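You operate a simulated robot arm through the tools that you are given. There is no shell and no other tool.

You run a simulated robot arm. Do the job below in one go: nothing can be reset, and whatever is moved stays where it is left.

JOB
Run one cycle with the green button on the stand, then set the counter to zero.
Fine: slide the button's guard shut again.
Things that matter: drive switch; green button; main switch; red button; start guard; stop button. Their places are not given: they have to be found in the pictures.

It is judged by the outcome, as a careful person would: the job done as asked, and still so three seconds after it is handed in. It fails if anything else is knocked over, pushed out of place, dropped, spilled or broken.

ROBOT AND FRAMES
A 7-joint arm with a two-finger gripper, fixed in place. Base frame: the origin is at the foot of the arm, x ahead of it, y to its left, z up; the work surface is at about z = 0.94. Readings come in m, degrees, newtons and seconds.
With the tool pointing down near the work surface it reaches from about 0.34 to 0.72 m from the base axis. Its first joint turns from -66.0 to 66.0 degrees. Payload 2.45 kg.
The TCP is the grasp point between the finger pads, 0.026 m short of the fingertips. In the tool frame z runs along the fingers and y along their closing line. The gripper opens to 0.096 m. The gripper's body begins 0.069 m behind the TCP.
Orientation is told as [roll, pitch, yaw] about the base's x, y, z axes, in that order, counted from this pose: with the fingers straight down and closing along the base's y, the tool's x points along the base's -x, its y along +y and its z along -z.

CONTROLS
- The arm moves only by the tool step_arm. Its argument "steps" is a list of rows, each a list of 6 numbers: the shift along the tool's x, y, z in units of 300 mm (1.0 is 300 mm), then the turn, a rotation vector about the tool's x, y, z in units of 60 degrees (1.0 is 60 degrees). In form: [[tx, ty, tz, ax, ay, az], ...]. A call has 1 to 20 rows; each row is the pose to reach, as a shift and turn from the pose commanded when the call began, along the tool's axes at that moment. "jaw" is the opening, from 0 (shut) to 1 (fully open), set as the call begins (left out, the last holds). A call with a number of a shift or a turn outside -1 to 1 is refused whole. Each row takes 0.2 s and may step no farther than 0.05 m and 8.6 degrees from the row before; otherwise, or with a gripper value out of range, the whole call is refused. A pose out of reach is approached as far as the arm can. The call stops where the force on the tool passes 40 N (or 10 N more than at its start, if that is more) or the arm is blocked; 0.2 s more then pass. Each finger halts on what it meets, pressing with about 43 N; the grip force reading is that of the motor and also rises with nothing between the fingers. The clock runs only during rows and for 0.2 s after the last one: add rows that repeat a pose to give the fingers time. It gives the time, the measured TCP pose, the force on the tool (base axes), the opening and the grip force at its end, in the units of the frame above (readings bear some noise), with the torque about the TCP (base axes, N m) and any sound that the robot's microphone picked up.
- Cameras (640 x 400 px; columns grow to the right, rows downward): "scene" is fixed at [0.1434, -0.3787, 1.4228]; the picture's right is [0.93, -0.38, 0.00], its down [-0.22, -0.53, -0.82] and it looks along [0.31, 0.76, -0.58] (base axes); focal length 267 px, centre (320, 200). "wrist" rides on the gripper at [0.082, 0.003, -0.098] in the tool frame; the picture's right is [-0.04, 1.00, 0.00], its down [-0.73, -0.03, -0.68] and it looks along [-0.68, -0.03, 0.73] (tool axes); focal length 256 px, centre (320, 200).
- camera(camera): a new picture of that camera. It takes no simulated time.
- probe_pixels(camera, pixels): there is no depth. For up to 12 entries [column, row, z] of the newest picture of that camera ("zoom" is the newest enlarged one), the place [x, y] in the base frame at which the ray of that pixel passes the height z, good to about 0.002 m. It takes no simulated time.
- close_up(camera, box): a new picture of the part [left, top, right, bottom] of that camera's present view, enlarged. It takes no simulated time.
- job_done(): hands the job in; it is judged then, once.

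Open the gripper and draw the arm clear of the work before you hand the job in, unless the task says otherwise.

The tools are called after "Request:" as a command line: name --pt "numbers of a row" for each row, then --argument value for the rest, lists and objects as JSON in quotes. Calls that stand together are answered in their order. step_arm: Moves the arm, as the interface text tells. Its arguments: {"type":"object","properties":{"steps":{"type":"array"},"jaw":{"type":"number"}},"required":["steps"]} The other tools are called the same way: camera (camera) takes a picture; probe_pixels (camera, pixels) gives the place at which the rays of pixels pass given heights; close_up (camera, box) takes an enlarged picture of a part of a camera's view; job_done () hands the job in.

At the start:

```text
t: 0.0
eef_pos: [0.3555, -0.014, 1.2568]
tcp_rot: [0.0, 0.0, 0.1]
contact_force: [0.2, 0.0, -1.0]
wrist_torque: [-0.01, 0.03, 0.02]
opening: 0.0956
finger_force: 0.0
```

scene: 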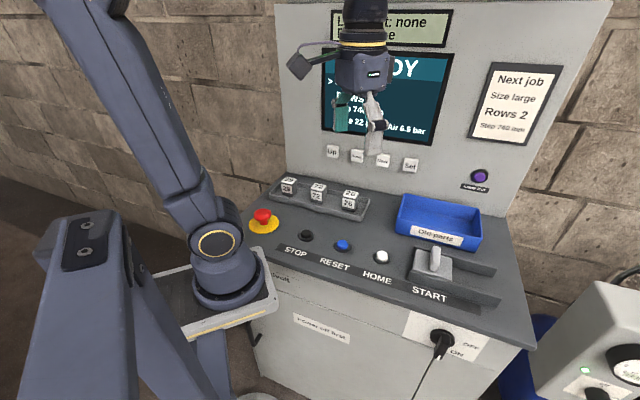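
wrist: 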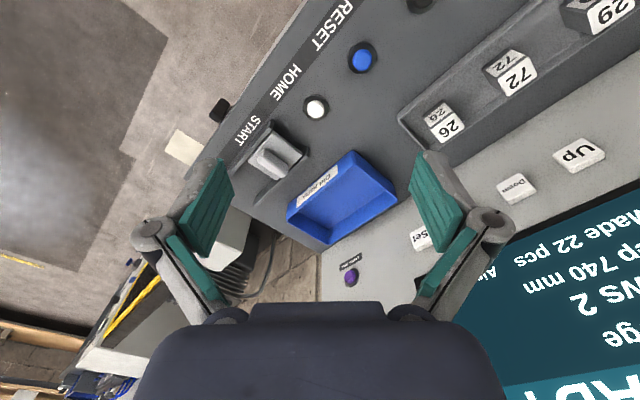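

The scene shows a control stand with STOP, RESET, HOME, START positions, a screen, and menu keys. I take enlarged pictures to read the details before moving.

Request:
close_up --camera "scene" --box '[240, 160, 540, 348]'

Request:
close_up --camera "scene" --box '[300, 0, 580, 175]'

Request:
close_up --camera "wrist" --box '[160, 0, 640, 300]'

Request:
close_up --camera "scene" --box '[480, 250, 640, 400]'

```text
2.13 times, centred on (390, 254) of scene
```

zoom: 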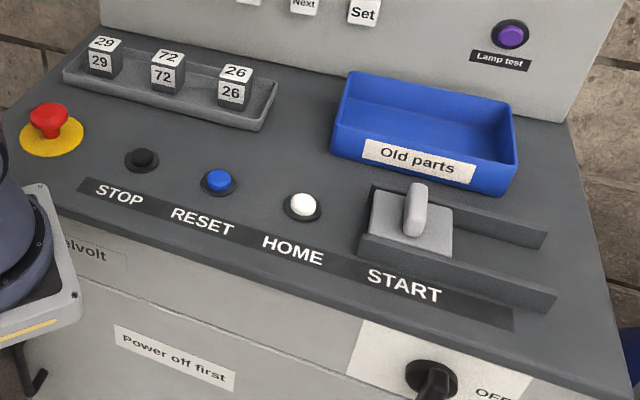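

```text
2.29 times, centred on (440, 88) of scene
```

zoom: 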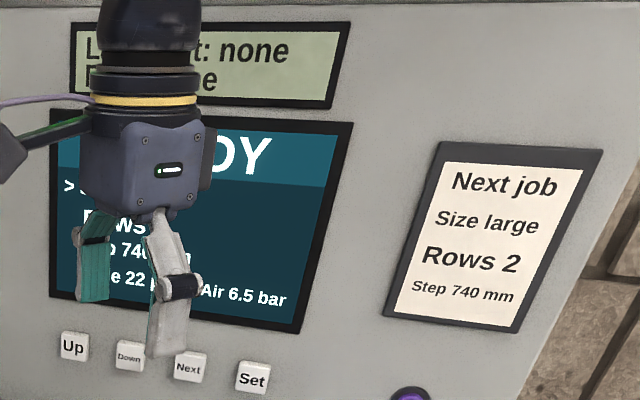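

```text
1.33 times, centred on (400, 150) of wrist
```

zoom: 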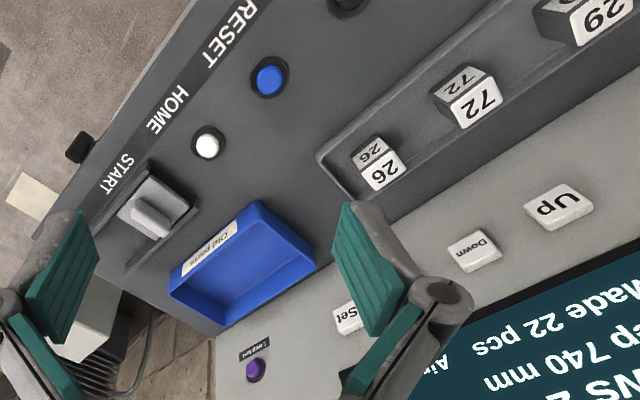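

```text
2.67 times, centred on (560, 325) of scene
```

zoom: 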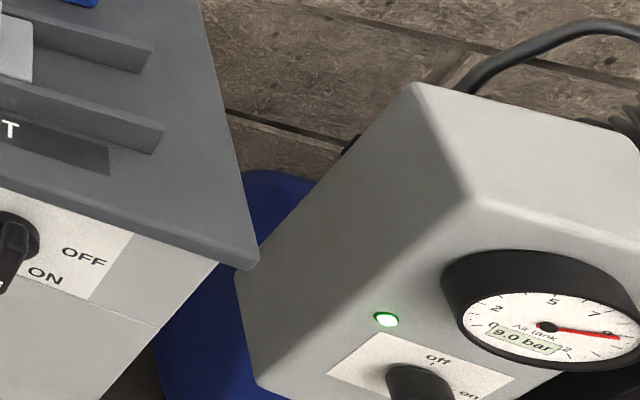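

The screen is partly hidden by the gripper. I probe the positions of key features at about the surface height first.

Request:
probe_pixels --camera "scene" --pixels '[[306, 235, 0.95], [343, 245, 0.95], [381, 257, 0.95], [435, 250, 0.99], [432, 270, 0.96], [262, 215, 0.98], [500, 300, 0.95], [495, 268, 0.95], [535, 347, 0.94], [285, 180, 0.95], [510, 215, 0.95], [240, 235, 0.94]]'

Request:
probe_pixels --camera "wrist" --pixels '[[362, 58, 0.95], [316, 106, 0.95], [275, 158, 0.99], [360, 58, 1.0], [316, 106, 1.0]]'

```text
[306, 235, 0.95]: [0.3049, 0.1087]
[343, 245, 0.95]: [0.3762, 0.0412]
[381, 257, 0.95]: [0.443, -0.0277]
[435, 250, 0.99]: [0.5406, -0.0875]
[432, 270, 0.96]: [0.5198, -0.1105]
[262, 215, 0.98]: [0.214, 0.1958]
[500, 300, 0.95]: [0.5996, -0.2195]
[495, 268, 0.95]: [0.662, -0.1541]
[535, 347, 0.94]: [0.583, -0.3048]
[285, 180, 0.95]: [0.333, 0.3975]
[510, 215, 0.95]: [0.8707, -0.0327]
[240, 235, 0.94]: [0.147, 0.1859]
```

```text
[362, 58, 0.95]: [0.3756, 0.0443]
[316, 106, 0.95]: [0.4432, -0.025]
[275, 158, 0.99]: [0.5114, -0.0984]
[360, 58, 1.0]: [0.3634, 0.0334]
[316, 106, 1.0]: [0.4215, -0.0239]
```

Features lie on a flat top at z≈0.95, with the row direction about -45° (STOP (0.305,0.109), RESET (0.376,0.043), HOME (0.443,-0.027), guard near (0.52,-0.10)). I move the hand to the right and yaw it 45° so the screen becomes visible and the fingers line up with the panel.

Request:
step_arm --pt "-0.069 -0.078 0.024 0 0 -0.094" --pt "-0.138 -0.155 0.048 0 0 -0.1875" --pt "-0.206 -0.233 0.071 0 0 -0.281" --pt "-0.275 -0.31 0.095 0 0 -0.375" --pt "-0.344 -0.388 0.119 0 0 -0.469" --pt "-0.413 -0.465 0.143 0 0 -0.5625" --pt "-0.481 -0.543 0.166 0 0 -0.656" --pt "-0.55 -0.62 0.19 0 0 -0.75" --pt "-0.55 -0.62 0.19 0 0 -0.75" --jaw 0.5

Request:
camera --camera "scene"

Request:
camera --camera "wrist"

Request:
close_up --camera "scene" --box '[300, 0, 580, 175]'

```text
t: 2.0
eef_pos: [0.5202, -0.1993, 1.2019]
tcp_rot: [0.0, 0.0, 45.0]
contact_force: [0.5, 0.1, -0.1]
wrist_torque: [0.01, 0.01, 0.0]
opening: 0.0481
finger_force: 0.2
```

```text
taken
```

scene: 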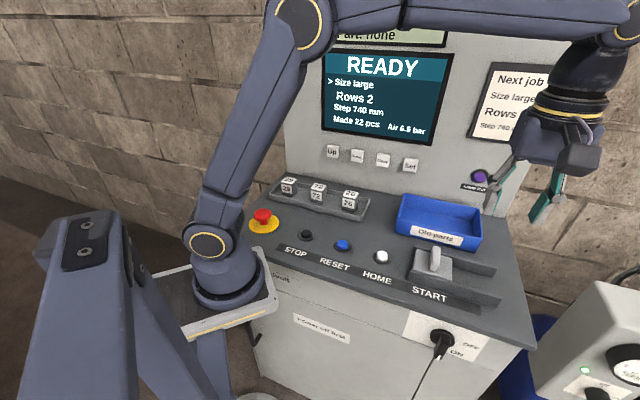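

```text
taken
```

wrist: 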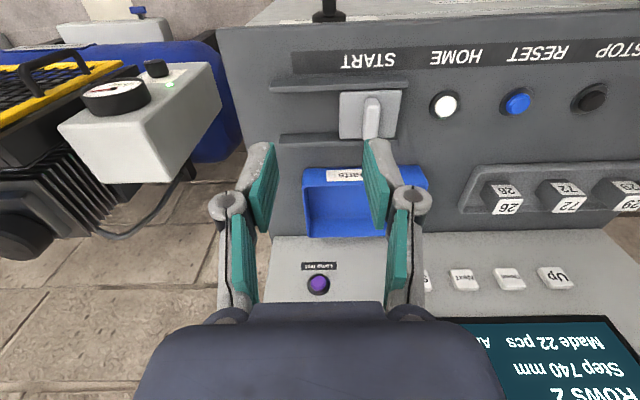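

```text
2.29 times, centred on (440, 88) of scene
```

zoom: 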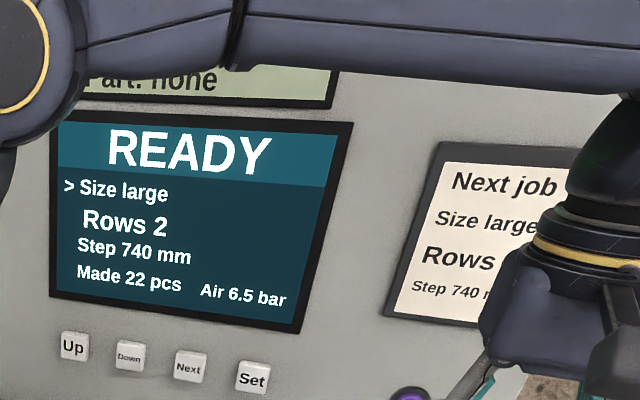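

The screen reads READY, Size large, Rows 2, Made 22 pcs. I look closely at the guard at (370,115) in the wrist view.

Request:
close_up --camera "wrist" --box '[250, 30, 450, 160]'

Request:
close_up --camera "scene" --box '[380, 220, 540, 320]'

Request:
probe_pixels --camera "wrist" --pixels '[[372, 100, 1.0], [370, 136, 0.97], [342, 92, 0.96], [402, 90, 0.96], [396, 137, 0.96], [340, 137, 0.96], [272, 90, 0.96], [280, 140, 0.96], [409, 86, 0.96], [445, 103, 0.95], [518, 102, 0.95]]'

```text
3.08 times, centred on (350, 95) of wrist
```

zoom: 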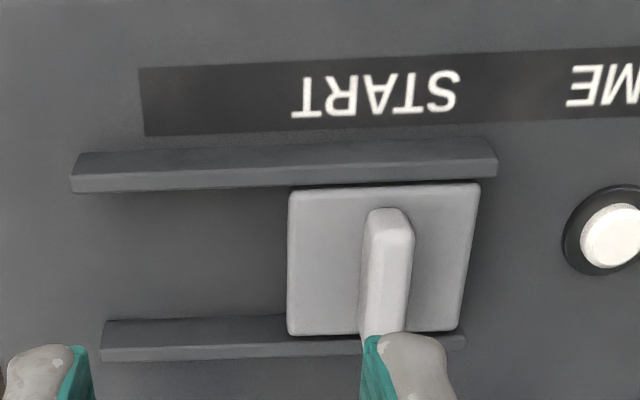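

```text
4.00 times, centred on (460, 270) of scene
```

zoom: 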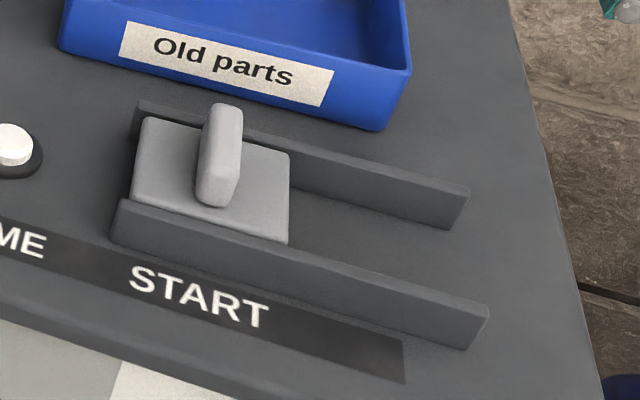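

```text
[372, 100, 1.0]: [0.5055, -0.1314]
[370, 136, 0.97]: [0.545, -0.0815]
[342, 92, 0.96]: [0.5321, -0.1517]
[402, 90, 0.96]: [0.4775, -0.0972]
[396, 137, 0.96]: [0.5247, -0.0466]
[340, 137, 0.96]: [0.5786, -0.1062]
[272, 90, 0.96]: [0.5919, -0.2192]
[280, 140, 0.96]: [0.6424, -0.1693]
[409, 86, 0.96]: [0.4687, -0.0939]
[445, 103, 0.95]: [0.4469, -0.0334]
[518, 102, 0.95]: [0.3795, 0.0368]
```

I triangulate the guard plate corners and the fin ends by probing both views at several heights.

Request:
probe_pixels --camera "scene" --pixels '[[413.2, 271.2, 0.95], [413.2, 271.2, 0.97], [413.2, 271.2, 0.99], [451.7, 280.7, 0.95], [451.7, 280.7, 0.97], [451.7, 280.7, 0.99], [435.5, 247, 0.98], [435.5, 247, 1.0], [435.5, 247, 1.02], [432.5, 270.5, 0.97], [435, 262, 1.0], [435, 262, 0.98]]'

Request:
probe_pixels --camera "wrist" --pixels '[[405.8, 89.4, 0.95], [405.8, 89.4, 0.97], [405.8, 89.4, 0.99], [343.8, 91.7, 0.95], [343.8, 91.7, 0.97], [343.8, 91.7, 0.99], [374, 98, 0.98], [374, 98, 1.0], [374, 98, 1.02], [382, 103, 1.0], [382, 103, 0.98]]'

```text
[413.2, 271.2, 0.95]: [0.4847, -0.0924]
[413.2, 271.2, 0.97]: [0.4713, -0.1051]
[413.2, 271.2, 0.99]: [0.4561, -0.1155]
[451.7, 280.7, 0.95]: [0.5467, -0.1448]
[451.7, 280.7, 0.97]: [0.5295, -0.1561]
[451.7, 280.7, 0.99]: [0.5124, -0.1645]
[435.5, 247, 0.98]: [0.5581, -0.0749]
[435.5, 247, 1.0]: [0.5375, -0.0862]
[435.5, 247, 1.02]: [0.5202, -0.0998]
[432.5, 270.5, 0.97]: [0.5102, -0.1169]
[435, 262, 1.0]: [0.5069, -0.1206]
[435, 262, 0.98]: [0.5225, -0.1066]
```

```text
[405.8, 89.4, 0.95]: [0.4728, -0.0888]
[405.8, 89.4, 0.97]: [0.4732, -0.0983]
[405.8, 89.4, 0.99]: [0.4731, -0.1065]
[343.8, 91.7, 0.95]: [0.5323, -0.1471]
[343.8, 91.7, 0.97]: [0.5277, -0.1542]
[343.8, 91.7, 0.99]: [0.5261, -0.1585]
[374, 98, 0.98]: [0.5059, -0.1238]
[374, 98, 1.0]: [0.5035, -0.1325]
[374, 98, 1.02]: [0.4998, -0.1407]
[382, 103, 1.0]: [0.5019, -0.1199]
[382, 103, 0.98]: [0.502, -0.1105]
```

Plate top is at z≈0.968, the fin is centred near (0.521,-0.103) with its top near z≈1.0, thin along the sliding direction. I move above it at z≈1.08.

Request:
step_arm --pt "-0.058 0.056 0.1" --pt "-0.115 0.112 0.2" --pt "-0.173 0.168 0.3" --pt "-0.23 0.224 0.406" --pt "-0.23 0.224 0.406" --jaw 0.5

Request:
camera --camera "wrist"

Request:
camera --camera "scene"

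```text
refused: a row must be a list of 6 entries
```

```text
taken
```

wrist: 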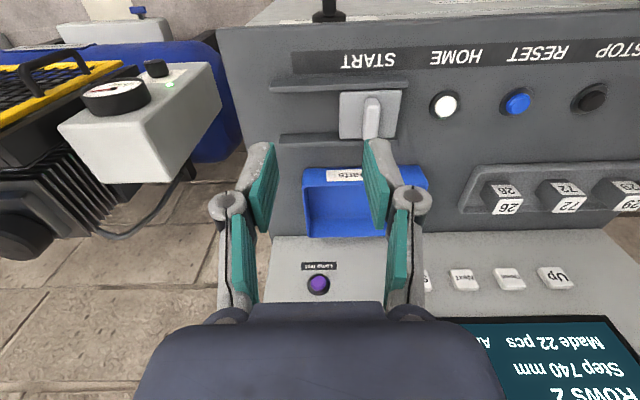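

```text
taken
```

scene: 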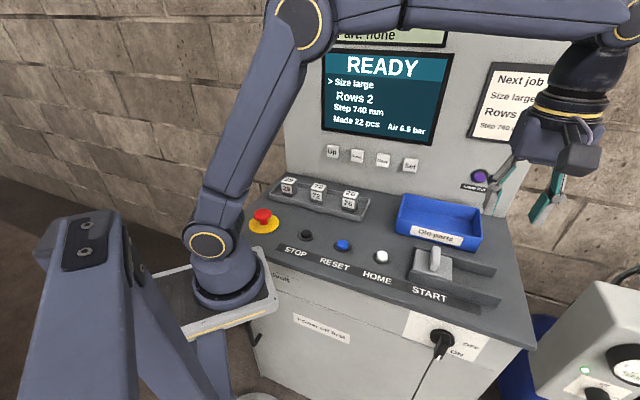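

The call was refused because rows need 6 entries. I repeat it with full rows.

Request:
step_arm --pt "-0.058 0.056 0.1 0 0 0" --pt "-0.115 0.112 0.2 0 0 0" --pt "-0.173 0.168 0.3 0 0 0" --pt "-0.23 0.224 0.406 0 0 0" --pt "-0.23 0.224 0.406 0 0 0" --jaw 0.5

Request:
camera --camera "wrist"

Request:
camera --camera "scene"

```text
t: 3.2
eef_pos: [0.5236, -0.1018, 1.0807]
tcp_rot: [0.0, 0.0, 44.9]
contact_force: [-0.5, -0.6, 0.3]
wrist_torque: [-0.01, -0.01, -0.01]
opening: 0.048
finger_force: 0.1
```

```text
taken
```

wrist: 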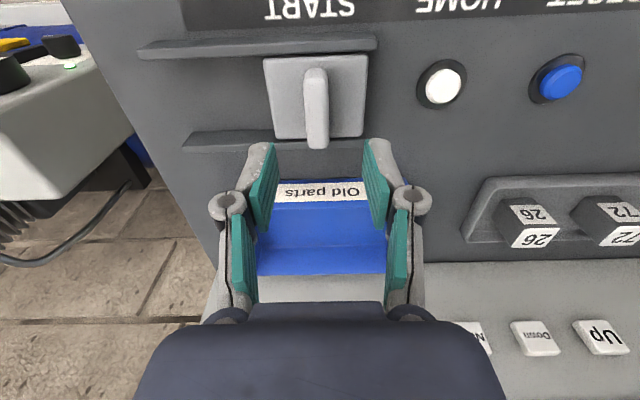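

```text
taken
```

scene: 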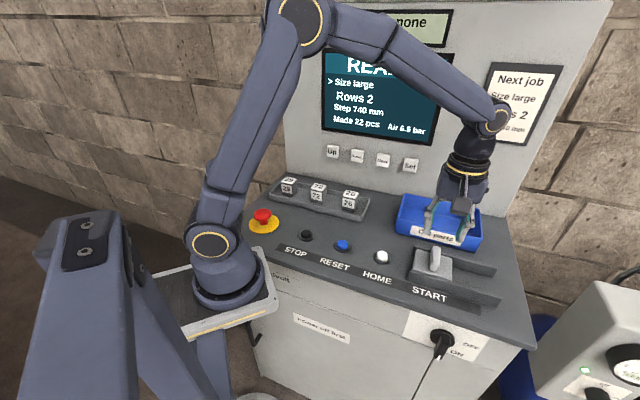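

The fin spans wrist pixels (315,70) to (318,148), nicely between the fingers. I probe it at z≈1.0 to refine the centre.

Request:
probe_pixels --camera "wrist" --pixels '[[315, 70, 1.0], [317, 147, 1.0], [317, 140, 1.0], [315, 70, 0.99], [317, 147, 1.01], [317, 147, 0.968], [305, 100, 1.0], [328, 100, 1.0], [268, 137, 0.968], [365, 136, 0.968], [441, 85, 0.96], [562, 82, 0.96]]'

Request:
close_up --camera "wrist" --box '[220, 20, 420, 170]'

Request:
close_up --camera "scene" --box '[380, 180, 540, 320]'

```text
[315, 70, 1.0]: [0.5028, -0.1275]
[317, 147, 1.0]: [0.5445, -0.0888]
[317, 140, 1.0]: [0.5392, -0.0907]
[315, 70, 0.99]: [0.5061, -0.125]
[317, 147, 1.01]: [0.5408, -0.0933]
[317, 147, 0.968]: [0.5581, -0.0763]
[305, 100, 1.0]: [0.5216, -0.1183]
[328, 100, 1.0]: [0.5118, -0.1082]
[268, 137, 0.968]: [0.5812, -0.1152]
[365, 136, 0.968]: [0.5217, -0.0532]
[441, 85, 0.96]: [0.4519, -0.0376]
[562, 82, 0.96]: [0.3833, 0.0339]
```

```text
2.67 times, centred on (320, 95) of wrist
```

zoom: 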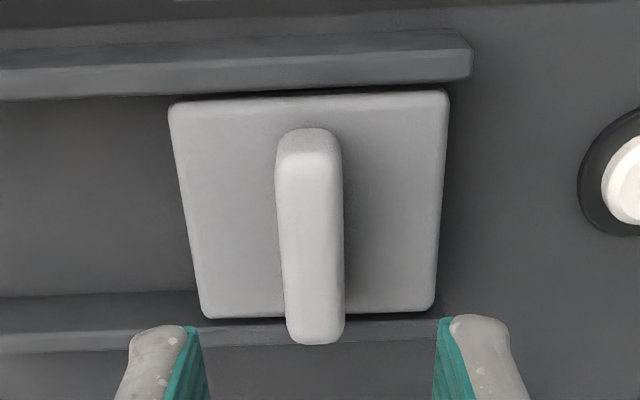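

```text
2.86 times, centred on (460, 250) of scene
```

zoom: 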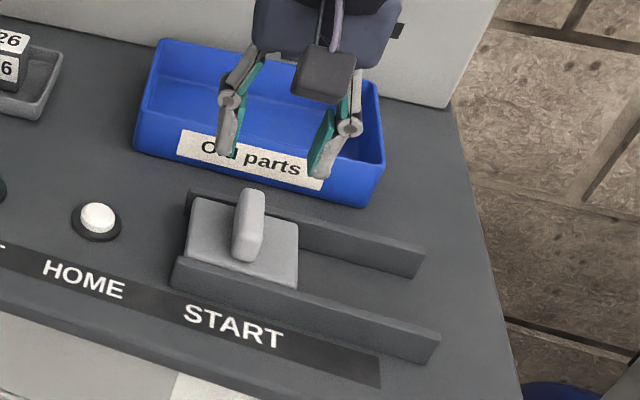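

Fin centre u≈0.4455, TCP u≈0.442; aligned well enough with a 3 mm fix. I lower to z≈1.003 so the tips stay above the plate (0.968), around the fin.

Request:
step_arm --pt "0.01 -0.01 0.065 0 0 0" --pt "0.01 -0.01 0.13 0 0 0" --pt "0.01 -0.01 0.195 0 0 0" --pt "0.01 -0.01 0.255 0 0 0" --pt "0.01 -0.01 0.255 0 0 0"

Request:
camera --camera "wrist"

Request:
close_up --camera "scene" --box '[380, 180, 540, 320]'

```text
t: 4.4
eef_pos: [0.5206, -0.108, 0.9972]
tcp_rot: [0.0, 0.0, 45.0]
contact_force: [-1.0, 0.5, 0.0]
wrist_torque: [-0.01, -0.01, -0.01]
opening: 0.048
finger_force: 0.1
```

```text
taken
```

wrist: 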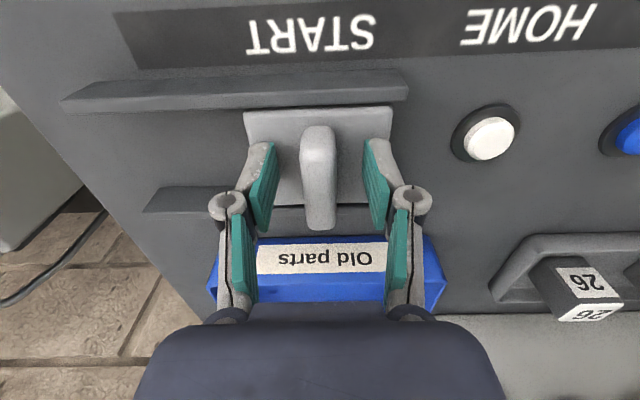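

```text
2.86 times, centred on (460, 250) of scene
```

zoom: 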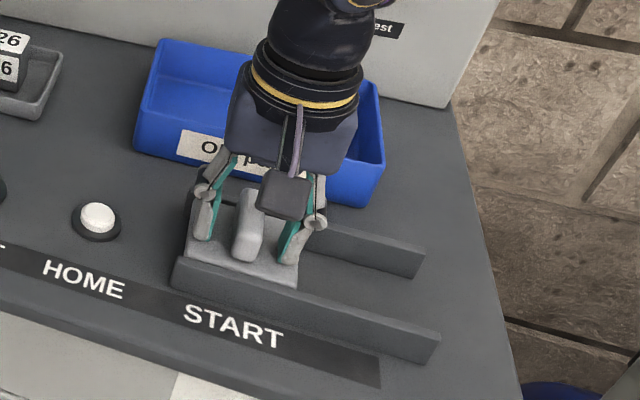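

The fin sits between the fingers without contact. I raise 2 mm and close on it.

Request:
step_arm --pt "0 0 -0.008 0 0 0" --pt "0 0 -0.008 0 0 0" --pt "0 0 -0.008 0 0 0" --pt "0 0 -0.008 0 0 0" --pt "0 0 -0.008 0 0 0" --jaw 0.0

```text
t: 5.6
eef_pos: [0.5206, -0.1084, 1.0003]
tcp_rot: [0.1, 0.1, 45.0]
contact_force: [0.2, -0.2, -2.0]
wrist_torque: [0.17, -0.12, 0.01]
opening: 0.0177
finger_force: 43.5
```

The fin is gripped (17.7 mm, 43 N). I slide it right (tool -y) in small steps, about 80 mm.

Request:
step_arm --pt "0 -0.03 0 0 0 0" --pt "0 -0.06 0 0 0 0" --pt "0 -0.09 0 0 0 0" --pt "0 -0.12 0 0 0 0" --pt "0 -0.15 0 0 0 0" --pt "0 -0.18 0 0 0 0" --pt "0 -0.21 0 0 0 0" --pt "0 -0.24 0 0 0 0" --pt "0 -0.267 0 0 0 0" --pt "0 -0.267 0 0 0 0"

Request:
camera --camera "wrist"

Request:
camera --camera "scene"

```text
t: 7.8
eef_pos: [0.5771, -0.1647, 1.0021]
tcp_rot: [0.2, 0.1, 44.9]
contact_force: [-1.3, -1.5, -34.3]
wrist_torque: [-0.01, -0.03, 0.09]
opening: 0.0176
finger_force: 43.2
```

```text
taken
```

wrist: 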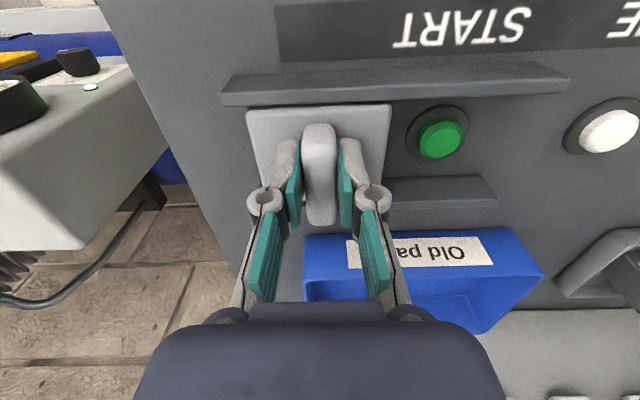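

```text
taken
```

scene: 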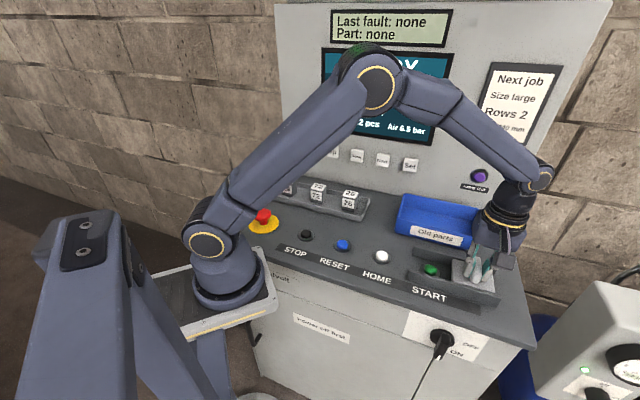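

The green button is exposed at wrist (440,138). I open the jaws to see whether the guard stays.

Request:
step_arm --pt "0 0 0 0 0 0" --pt "0 0 0 0 0 0" --pt "0 0 0 0 0 0" --jaw 0.45

Request:
camera --camera "wrist"

```text
t: 8.6
eef_pos: [0.5786, -0.1637, 1.0035]
tcp_rot: [0.1, 0.0, 45.0]
contact_force: [-0.4, 0.7, -0.2]
wrist_torque: [0.01, 0.03, -0.02]
opening: 0.0433
finger_force: 0.0
```

```text
taken
```

wrist: 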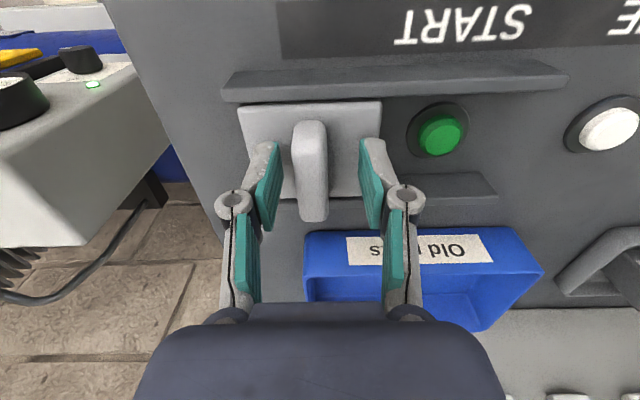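

The guard stays open. I lift up 100 mm and look at the button from above.

Request:
step_arm --pt "0 0 -0.1 0 0 0" --pt "0 0 -0.2 0 0 0" --pt "0 0 -0.3 0 0 0" --pt "0 0 -0.3 0 0 0" --jaw 0

Request:
camera --camera "wrist"

Request:
camera --camera "scene"

Request:
close_up --camera "scene" --box '[380, 220, 540, 320]'

```text
t: 9.6
eef_pos: [0.5778, -0.1654, 1.094]
tcp_rot: [0.0, 0.0, 45.0]
contact_force: [0.1, 0.1, 0.3]
wrist_torque: [0.0, 0.03, 0.02]
opening: 0.0002
finger_force: 28.5
```

```text
taken
```

wrist: 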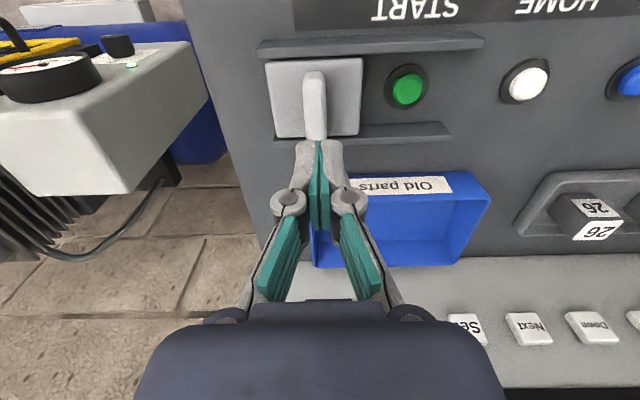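

```text
taken
```

scene: 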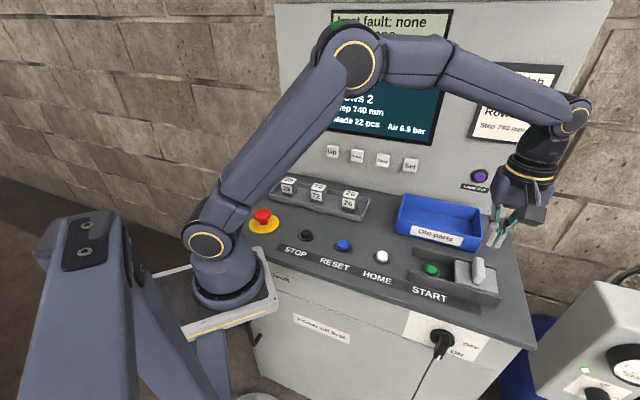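

```text
4.00 times, centred on (460, 270) of scene
```

zoom: 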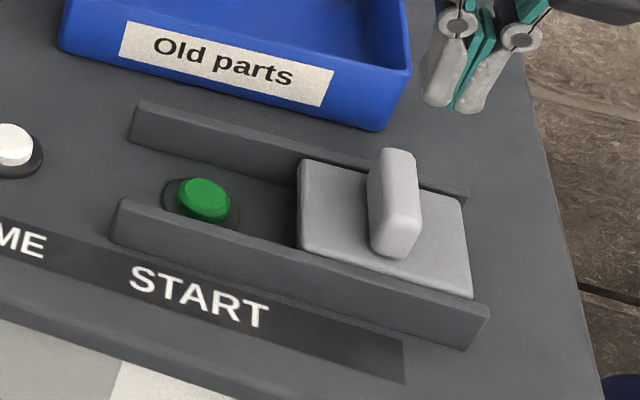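

Green button top appears at wrist (406,89) and scene (431,269.5). I probe both to locate it.

Request:
probe_pixels --camera "wrist" --pixels '[[406.5, 89, 0.945], [406.5, 89, 0.955], [406.5, 89, 0.965], [525, 83, 0.955], [632, 82, 0.955], [360, 60, 0.968], [360, 135, 0.968]]'

Request:
probe_pixels --camera "scene" --pixels '[[431, 269.5, 0.945], [431, 269.5, 0.955], [431, 269.5, 0.965], [381, 256, 0.955], [343, 244, 0.955], [455, 260, 0.968], [455, 282, 0.968]]'

```text
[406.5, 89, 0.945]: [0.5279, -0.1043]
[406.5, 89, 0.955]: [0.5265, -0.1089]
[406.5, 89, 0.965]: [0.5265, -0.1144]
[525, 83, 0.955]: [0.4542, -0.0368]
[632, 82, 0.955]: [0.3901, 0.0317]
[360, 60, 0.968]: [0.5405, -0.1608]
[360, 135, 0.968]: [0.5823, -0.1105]
```

```text
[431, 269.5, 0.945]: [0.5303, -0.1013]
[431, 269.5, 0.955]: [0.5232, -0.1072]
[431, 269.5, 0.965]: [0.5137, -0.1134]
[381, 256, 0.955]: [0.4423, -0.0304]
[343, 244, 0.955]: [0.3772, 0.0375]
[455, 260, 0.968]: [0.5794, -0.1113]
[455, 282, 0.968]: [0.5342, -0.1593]
```

The button is at about (0.523,-0.1075), top z≈0.955; guard edge is 45 mm clear. I move above it with shut fingers to a hover with tips about 20 mm over it.

Request:
step_arm --pt "-0.004 0.133 0 0 0 0" --pt "-0.007 0.266 0 0 0 0" --pt "-0.007 0.266 0.1 0 0 0" --pt "-0.007 0.266 0.2 0 0 0" --pt "-0.007 0.266 0.307 0 0 0" --pt "-0.007 0.266 0.307 0 0 0" --jaw 0

Request:
camera --camera "wrist"

Request:
camera --camera "scene"

Request:
close_up --camera "scene" --box '[380, 220, 540, 320]'

```text
t: 11.0
eef_pos: [0.5227, -0.1078, 1.0007]
tcp_rot: [0.0, 0.0, 45.0]
contact_force: [0.4, 0.3, -0.3]
wrist_torque: [0.02, -0.02, -0.01]
opening: 0.0001
finger_force: 28.4
```

```text
taken
```

wrist: 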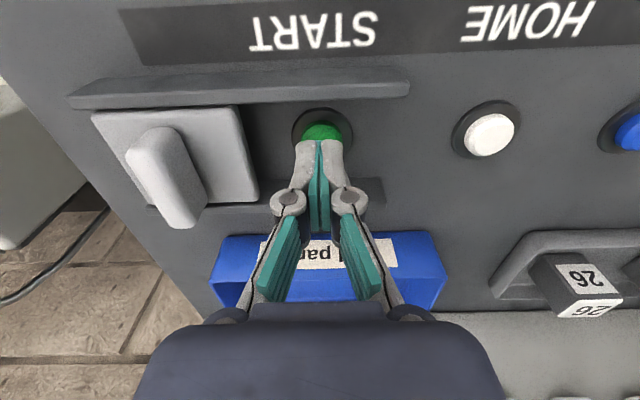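

```text
taken
```

scene: 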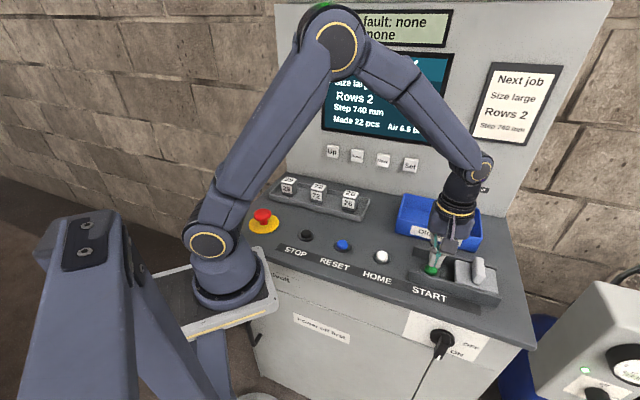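

```text
4.00 times, centred on (460, 270) of scene
```

zoom: 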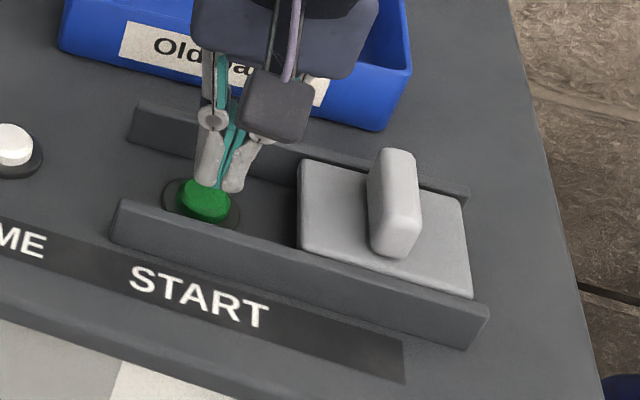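

Aligned over the button. I press down in small rows to tip z≈0.947 and back up in the same call.

Request:
step_arm --pt "0 0 0.03 0 0 0" --pt "0 0 0.055 0 0 0" --pt "0 0 0.065 0 0 0" --pt "0 0 0.073 0 0 0" --pt "0 0 0.081 0 0 0" --pt "0 0 0.089 0 0 0" --pt "0 0 0.05 0 0 0" --pt "0 0 0 0 0 0" --jaw 0

Request:
camera --camera "scene"

Request:
camera --camera "wrist"

```text
t: 12.8
eef_pos: [0.5237, -0.1071, 1.0017]
tcp_rot: [0.1, 0.1, 44.9]
contact_force: [-1.0, 0.3, -0.4]
wrist_torque: [0.0, 0.0, 0.01]
opening: 0.0
finger_force: 28.7
```

```text
taken
```

scene: 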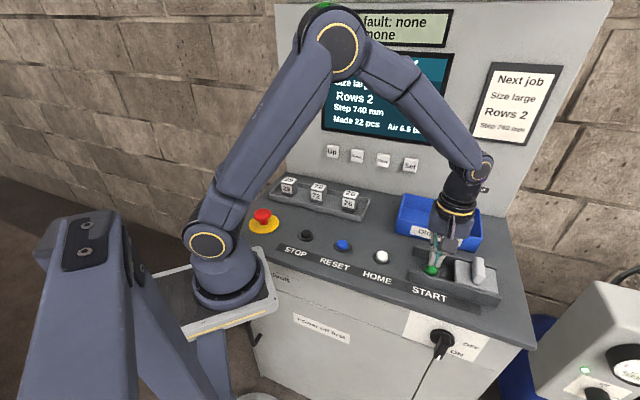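

```text
taken
```

wrist: 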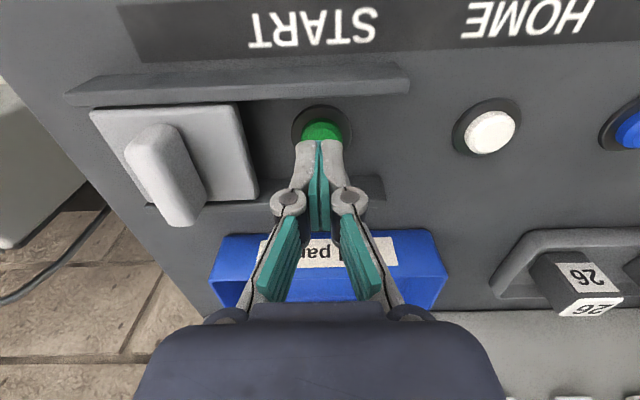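

No sound was reported. I check the visible part of the screen for a change.

Request:
close_up --camera "scene" --box '[310, 0, 470, 150]'

Request:
close_up --camera "wrist" --box '[270, 80, 370, 160]'

```text
2.67 times, centred on (390, 75) of scene
```

zoom: 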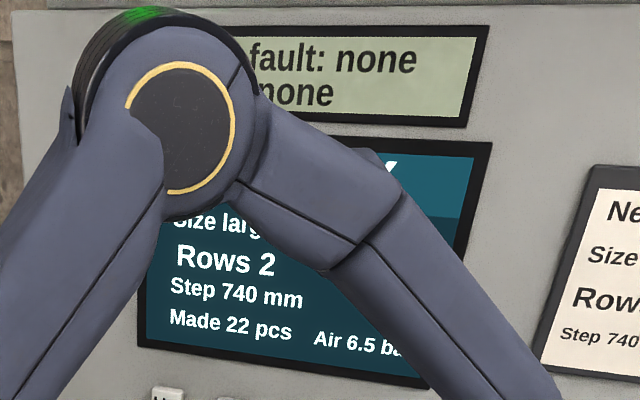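

```text
5.00 times, centred on (320, 120) of wrist
```

zoom: 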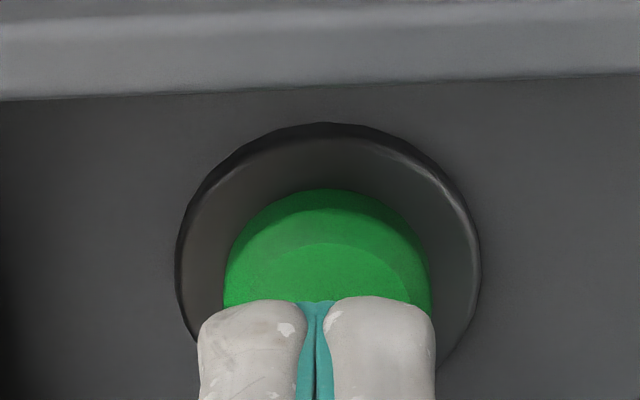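

It still says READY with 22 pcs, so the press did not reach far enough. I lower again step by step and read the force at the bottom.

Request:
step_arm --pt "0 0 0.04 0 0 0" --pt "0 0 0.08 0 0 0" --pt "0 0 0.09 0 0 0" --jaw 0

Request:
close_up --camera "wrist" --box '[270, 80, 370, 160]'

Request:
close_up --camera "scene" --box '[400, 230, 480, 290]'

```text
t: 13.6
eef_pos: [0.5255, -0.1071, 0.9746]
tcp_rot: [0.0, 0.0, 45.0]
contact_force: [0.8, 1.9, 1.3]
wrist_torque: [0.06, -0.01, 0.02]
opening: 0.0059
finger_force: 28.3
```

```text
5.00 times, centred on (320, 120) of wrist
```

zoom: 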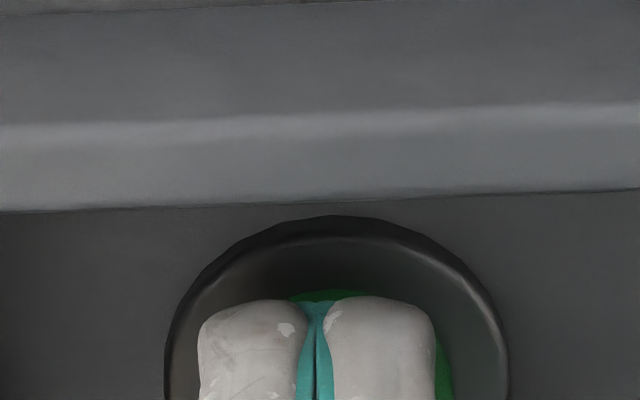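

```text
6.67 times, centred on (440, 260) of scene
```

zoom: 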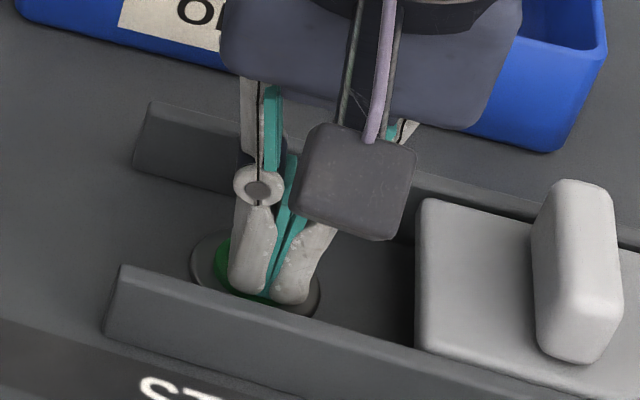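

The fingertips are off-centre: by the ring in the wrist zoom (centre ≈(337,342) versus fingers ≈(317,377)) about 2 mm to the right and 4–5 mm too far back. I lift, correct, and press again.

Request:
step_arm --pt "0 0 -0.06 0 0 0" --pt "0.014 0.009 -0.06 0 0 0" --pt "0.014 0.009 -0.06 0 0 0" --jaw 0

Request:
close_up --camera "wrist" --box '[270, 80, 370, 160]'

Request:
close_up --camera "scene" --box '[400, 230, 480, 290]'

Request:
camera --camera "scene"

```text
t: 14.4
eef_pos: [0.5199, -0.1079, 0.9928]
tcp_rot: [0.0, -0.1, 44.9]
contact_force: [0.6, -0.4, -0.3]
wrist_torque: [0.01, 0.0, -0.04]
opening: 0.0001
finger_force: 28.4
```

```text
5.00 times, centred on (320, 120) of wrist
```

zoom: 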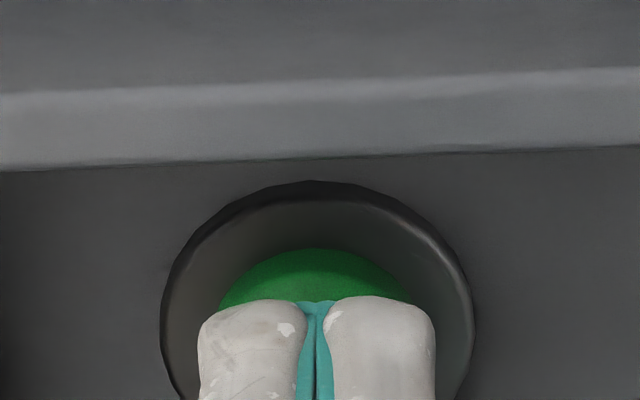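

```text
6.67 times, centred on (440, 260) of scene
```

zoom: 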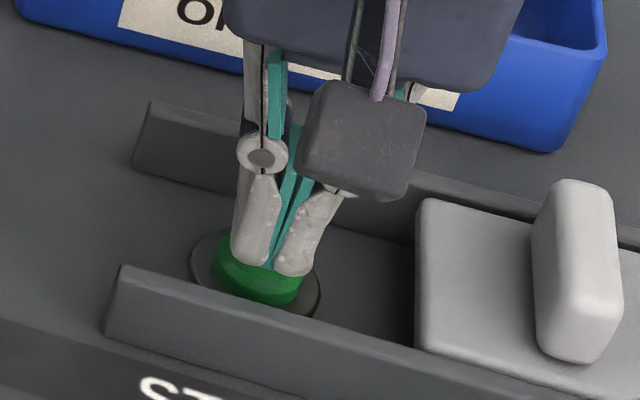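

```text
taken
```

scene: 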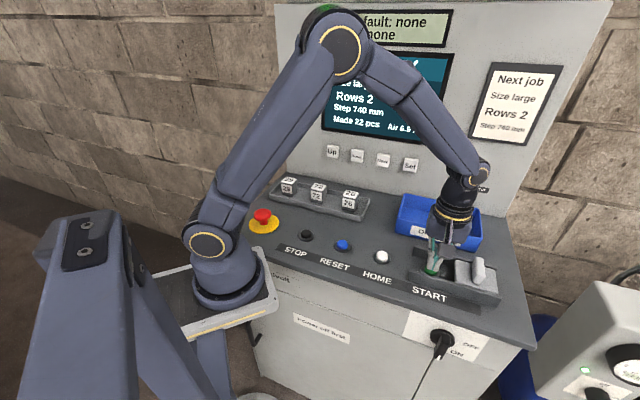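

Now centred, tips at z≈0.967 just over the button. I press down in 3 mm rows and hold to read the force.

Request:
step_arm --pt "0 0 0.03 0 0 0" --pt "0 0 0.045 0 0 0" --pt "0 0 0.055 0 0 0" --pt "0 0 0.065 0 0 0" --jaw 0

Request:
close_up --camera "scene" --box '[310, 0, 470, 150]'

Request:
close_up --camera "scene" --box '[400, 230, 480, 290]'

```text
t: 15.4
eef_pos: [0.5185, -0.1077, 0.9721]
tcp_rot: [0.0, 0.0, 45.0]
contact_force: [1.2, 0.5, 2.3]
wrist_torque: [0.02, -0.05, -0.03]
opening: 0.0062
finger_force: 28.6
heard: click
```

```text
2.67 times, centred on (390, 75) of scene
```

zoom: 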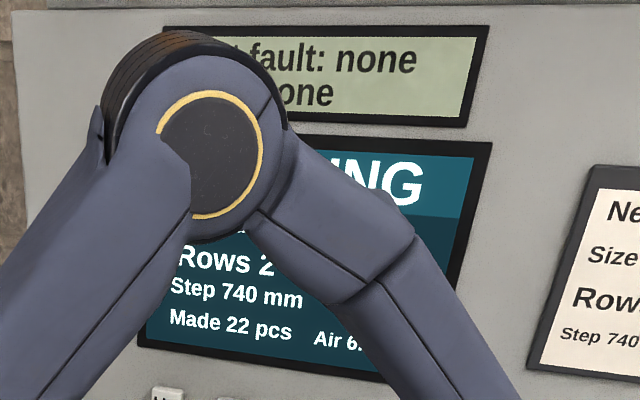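

```text
6.67 times, centred on (440, 260) of scene
```

zoom: 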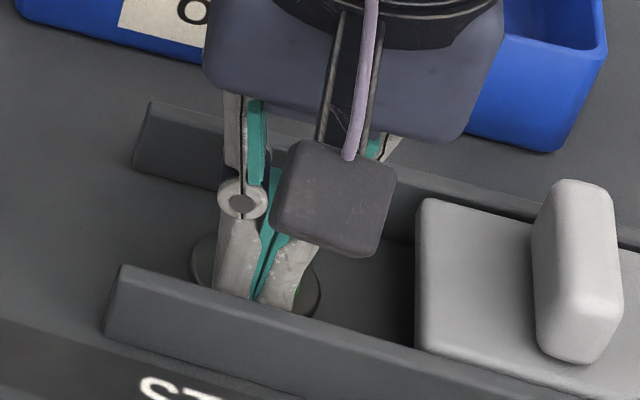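

Click heard and the header now ends in "…NG" (running). I lift off promptly and watch the screen.

Request:
step_arm --pt "0 0 -0.1 0 0 0" --pt "0 0 -0.2 0 0 0" --pt "0 0 -0.3 0 0 0" --pt "0 0 -0.4 0 0 0" --pt "0 0 -0.4 0 0 0" --jaw 0

Request:
camera --camera "scene"

Request:
close_up --camera "scene" --box '[310, 0, 470, 150]'

```text
t: 16.6
eef_pos: [0.5176, -0.1109, 1.0948]
tcp_rot: [0.0, -0.1, 45.0]
contact_force: [0.6, 0.3, 0.3]
wrist_torque: [0.03, -0.01, -0.03]
opening: 0.0
finger_force: 28.5
```

```text
taken
```

scene: 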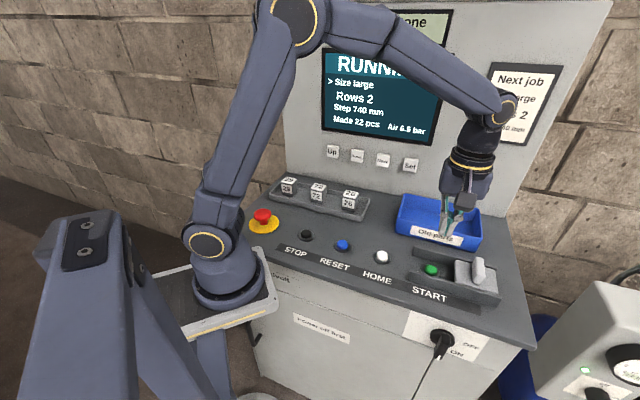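

```text
2.67 times, centred on (390, 75) of scene
```

zoom: 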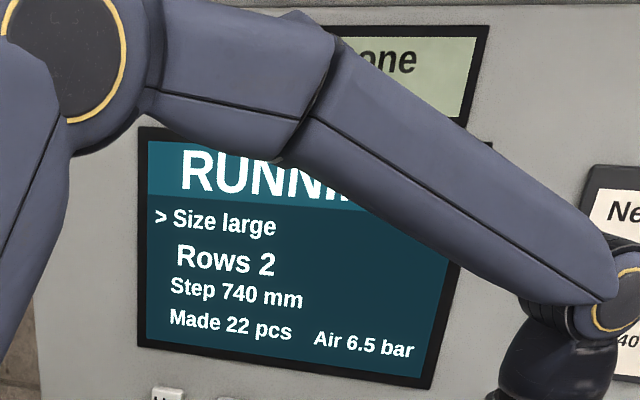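

The machine is RUNNING. While it runs I move above the open guard's fin with the jaws open, and keep watching.

Request:
step_arm --pt "-0.007 -0.09 0 0 0 0" --pt "-0.014 -0.18 0 0 0 0" --pt "-0.021 -0.279 0 0 0 0" --pt "-0.021 -0.279 0 0 0 0" --pt "-0.021 -0.279 0 0 0 0" --pt "-0.021 -0.279 0 0 0 0" --jaw 0.5

Request:
camera --camera "wrist"

Request:
close_up --camera "scene" --box '[310, 0, 470, 150]'

```text
t: 18.0
eef_pos: [0.5827, -0.1624, 1.0926]
tcp_rot: [0.0, -0.1, 45.0]
contact_force: [0.0, 0.2, 0.1]
wrist_torque: [0.0, 0.02, 0.0]
opening: 0.0482
finger_force: 0.0
```

```text
taken
```

wrist: 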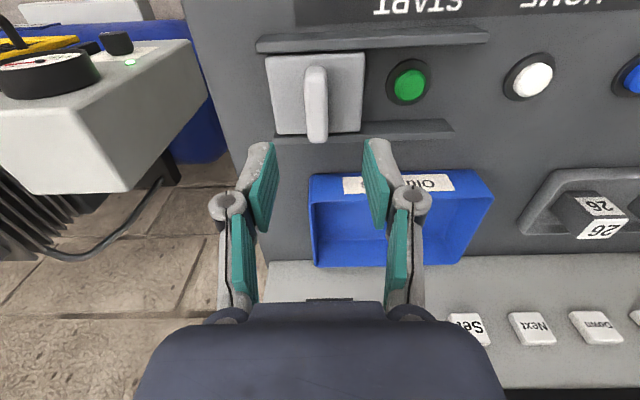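

```text
2.67 times, centred on (390, 75) of scene
```

zoom: 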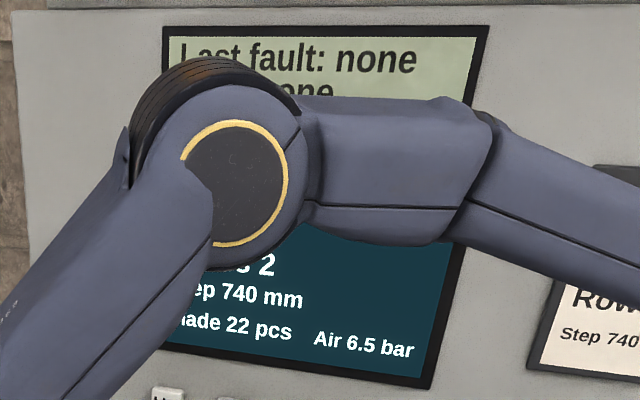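

Fin is centred between the fingers at (317,100). I wait in place for the cycle to end.

Request:
step_arm --pt "0 0 0 0 0 0" --pt "0 0 0 0 0 0" --pt "0 0 0 0 0 0" --pt "0 0 0 0 0 0" --pt "0 0 0 0 0 0" --pt "0 0 0 0 0 0" --pt "0 0 0 0 0 0" --pt "0 0 0 0 0 0" --pt "0 0 0 0 0 0" --pt "0 0 0 0 0 0" --pt "0 0 0 0 0 0" --pt "0 0 0 0 0 0"

Request:
close_up --camera "scene" --box '[310, 0, 470, 150]'

```text
t: 20.6
eef_pos: [0.5821, -0.1627, 1.092]
tcp_rot: [0.0, 0.0, 45.0]
contact_force: [0.4, 0.1, -0.4]
wrist_torque: [-0.02, -0.01, 0.0]
opening: 0.048
finger_force: 0.0
```

```text
2.67 times, centred on (390, 75) of scene
```

zoom: 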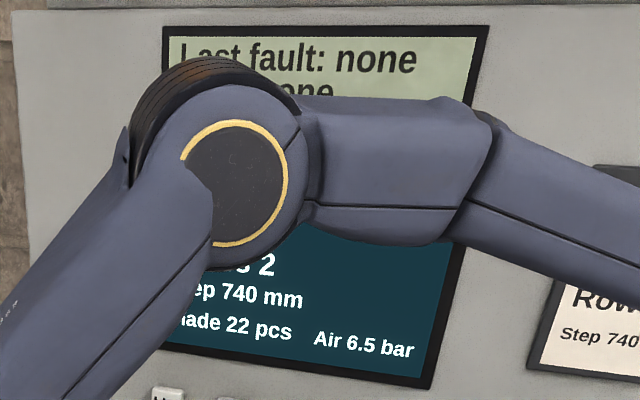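

Still 22. I wait another 4 s.

Request:
step_arm --pt "0 0 0 0 0 0" --pt "0 0 0 0 0 0" --pt "0 0 0 0 0 0" --pt "0 0 0 0 0 0" --pt "0 0 0 0 0 0" --pt "0 0 0 0 0 0" --pt "0 0 0 0 0 0" --pt "0 0 0 0 0 0" --pt "0 0 0 0 0 0" --pt "0 0 0 0 0 0" --pt "0 0 0 0 0 0" --pt "0 0 0 0 0 0" --pt "0 0 0 0 0 0" --pt "0 0 0 0 0 0" --pt "0 0 0 0 0 0" --pt "0 0 0 0 0 0" --pt "0 0 0 0 0 0" --pt "0 0 0 0 0 0" --pt "0 0 0 0 0 0" --pt "0 0 0 0 0 0"

Request:
close_up --camera "scene" --box '[310, 0, 470, 150]'

```text
t: 24.8
eef_pos: [0.5825, -0.1636, 1.0916]
tcp_rot: [-0.1, 0.0, 45.0]
contact_force: [-1.1, 0.8, -0.1]
wrist_torque: [-0.01, 0.01, 0.04]
opening: 0.048
finger_force: 0.0
```

```text
2.67 times, centred on (390, 75) of scene
```

zoom: 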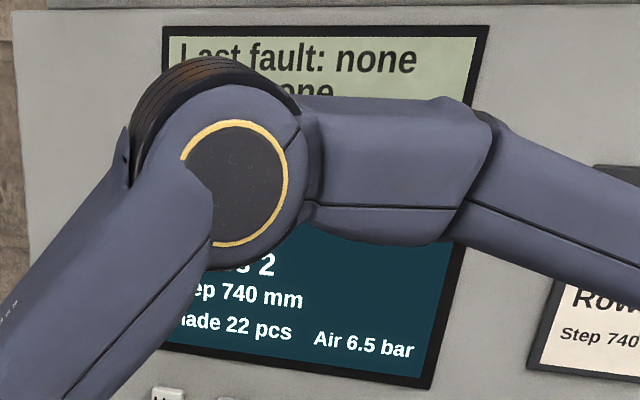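

The count is unchanged and the header is hidden. I raise the hand to see the status header, and wait a bit longer.

Request:
step_arm --pt "0 0 -0.12 0 0 0" --pt "0 0 -0.24 0 0 0" --pt "0 0 -0.37 0 0 0" --pt "0 0 -0.37 0 0 0"

Request:
close_up --camera "scene" --box '[310, 0, 470, 150]'

```text
t: 25.8
eef_pos: [0.581, -0.1636, 1.2045]
tcp_rot: [0.0, 0.1, 45.0]
contact_force: [0.9, -0.9, 0.2]
wrist_torque: [-0.03, 0.04, -0.01]
opening: 0.0479
finger_force: 0.1
```

```text
2.67 times, centred on (390, 75) of scene
```

zoom: 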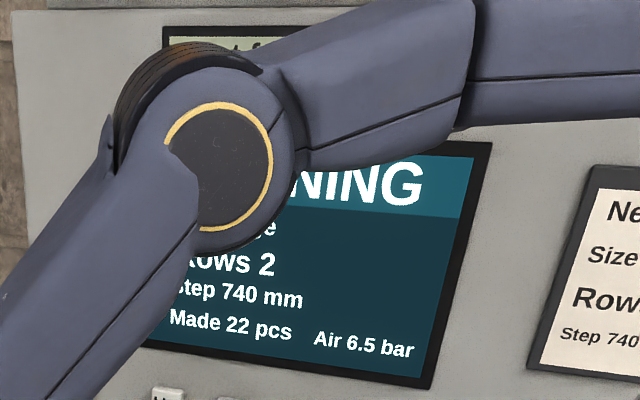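

Still RUNNING. I keep waiting.

Request:
step_arm --pt "0 0 0 0 0 0" --pt "0 0 0 0 0 0" --pt "0 0 0 0 0 0" --pt "0 0 0 0 0 0" --pt "0 0 0 0 0 0" --pt "0 0 0 0 0 0" --pt "0 0 0 0 0 0" --pt "0 0 0 0 0 0" --pt "0 0 0 0 0 0" --pt "0 0 0 0 0 0" --pt "0 0 0 0 0 0" --pt "0 0 0 0 0 0" --pt "0 0 0 0 0 0" --pt "0 0 0 0 0 0" --pt "0 0 0 0 0 0" --pt "0 0 0 0 0 0" --pt "0 0 0 0 0 0" --pt "0 0 0 0 0 0" --pt "0 0 0 0 0 0" --pt "0 0 0 0 0 0"

Request:
close_up --camera "scene" --box '[310, 0, 470, 150]'

```text
t: 30.0
eef_pos: [0.5813, -0.1645, 1.2039]
tcp_rot: [0.0, 0.1, 45.1]
contact_force: [-0.2, 0.4, 0.0]
wrist_torque: [-0.04, 0.02, 0.01]
opening: 0.0479
finger_force: 0.1
```

```text
2.67 times, centred on (390, 75) of scene
```

zoom: 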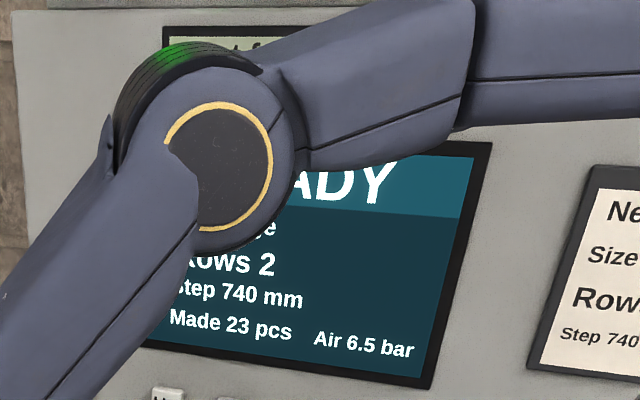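

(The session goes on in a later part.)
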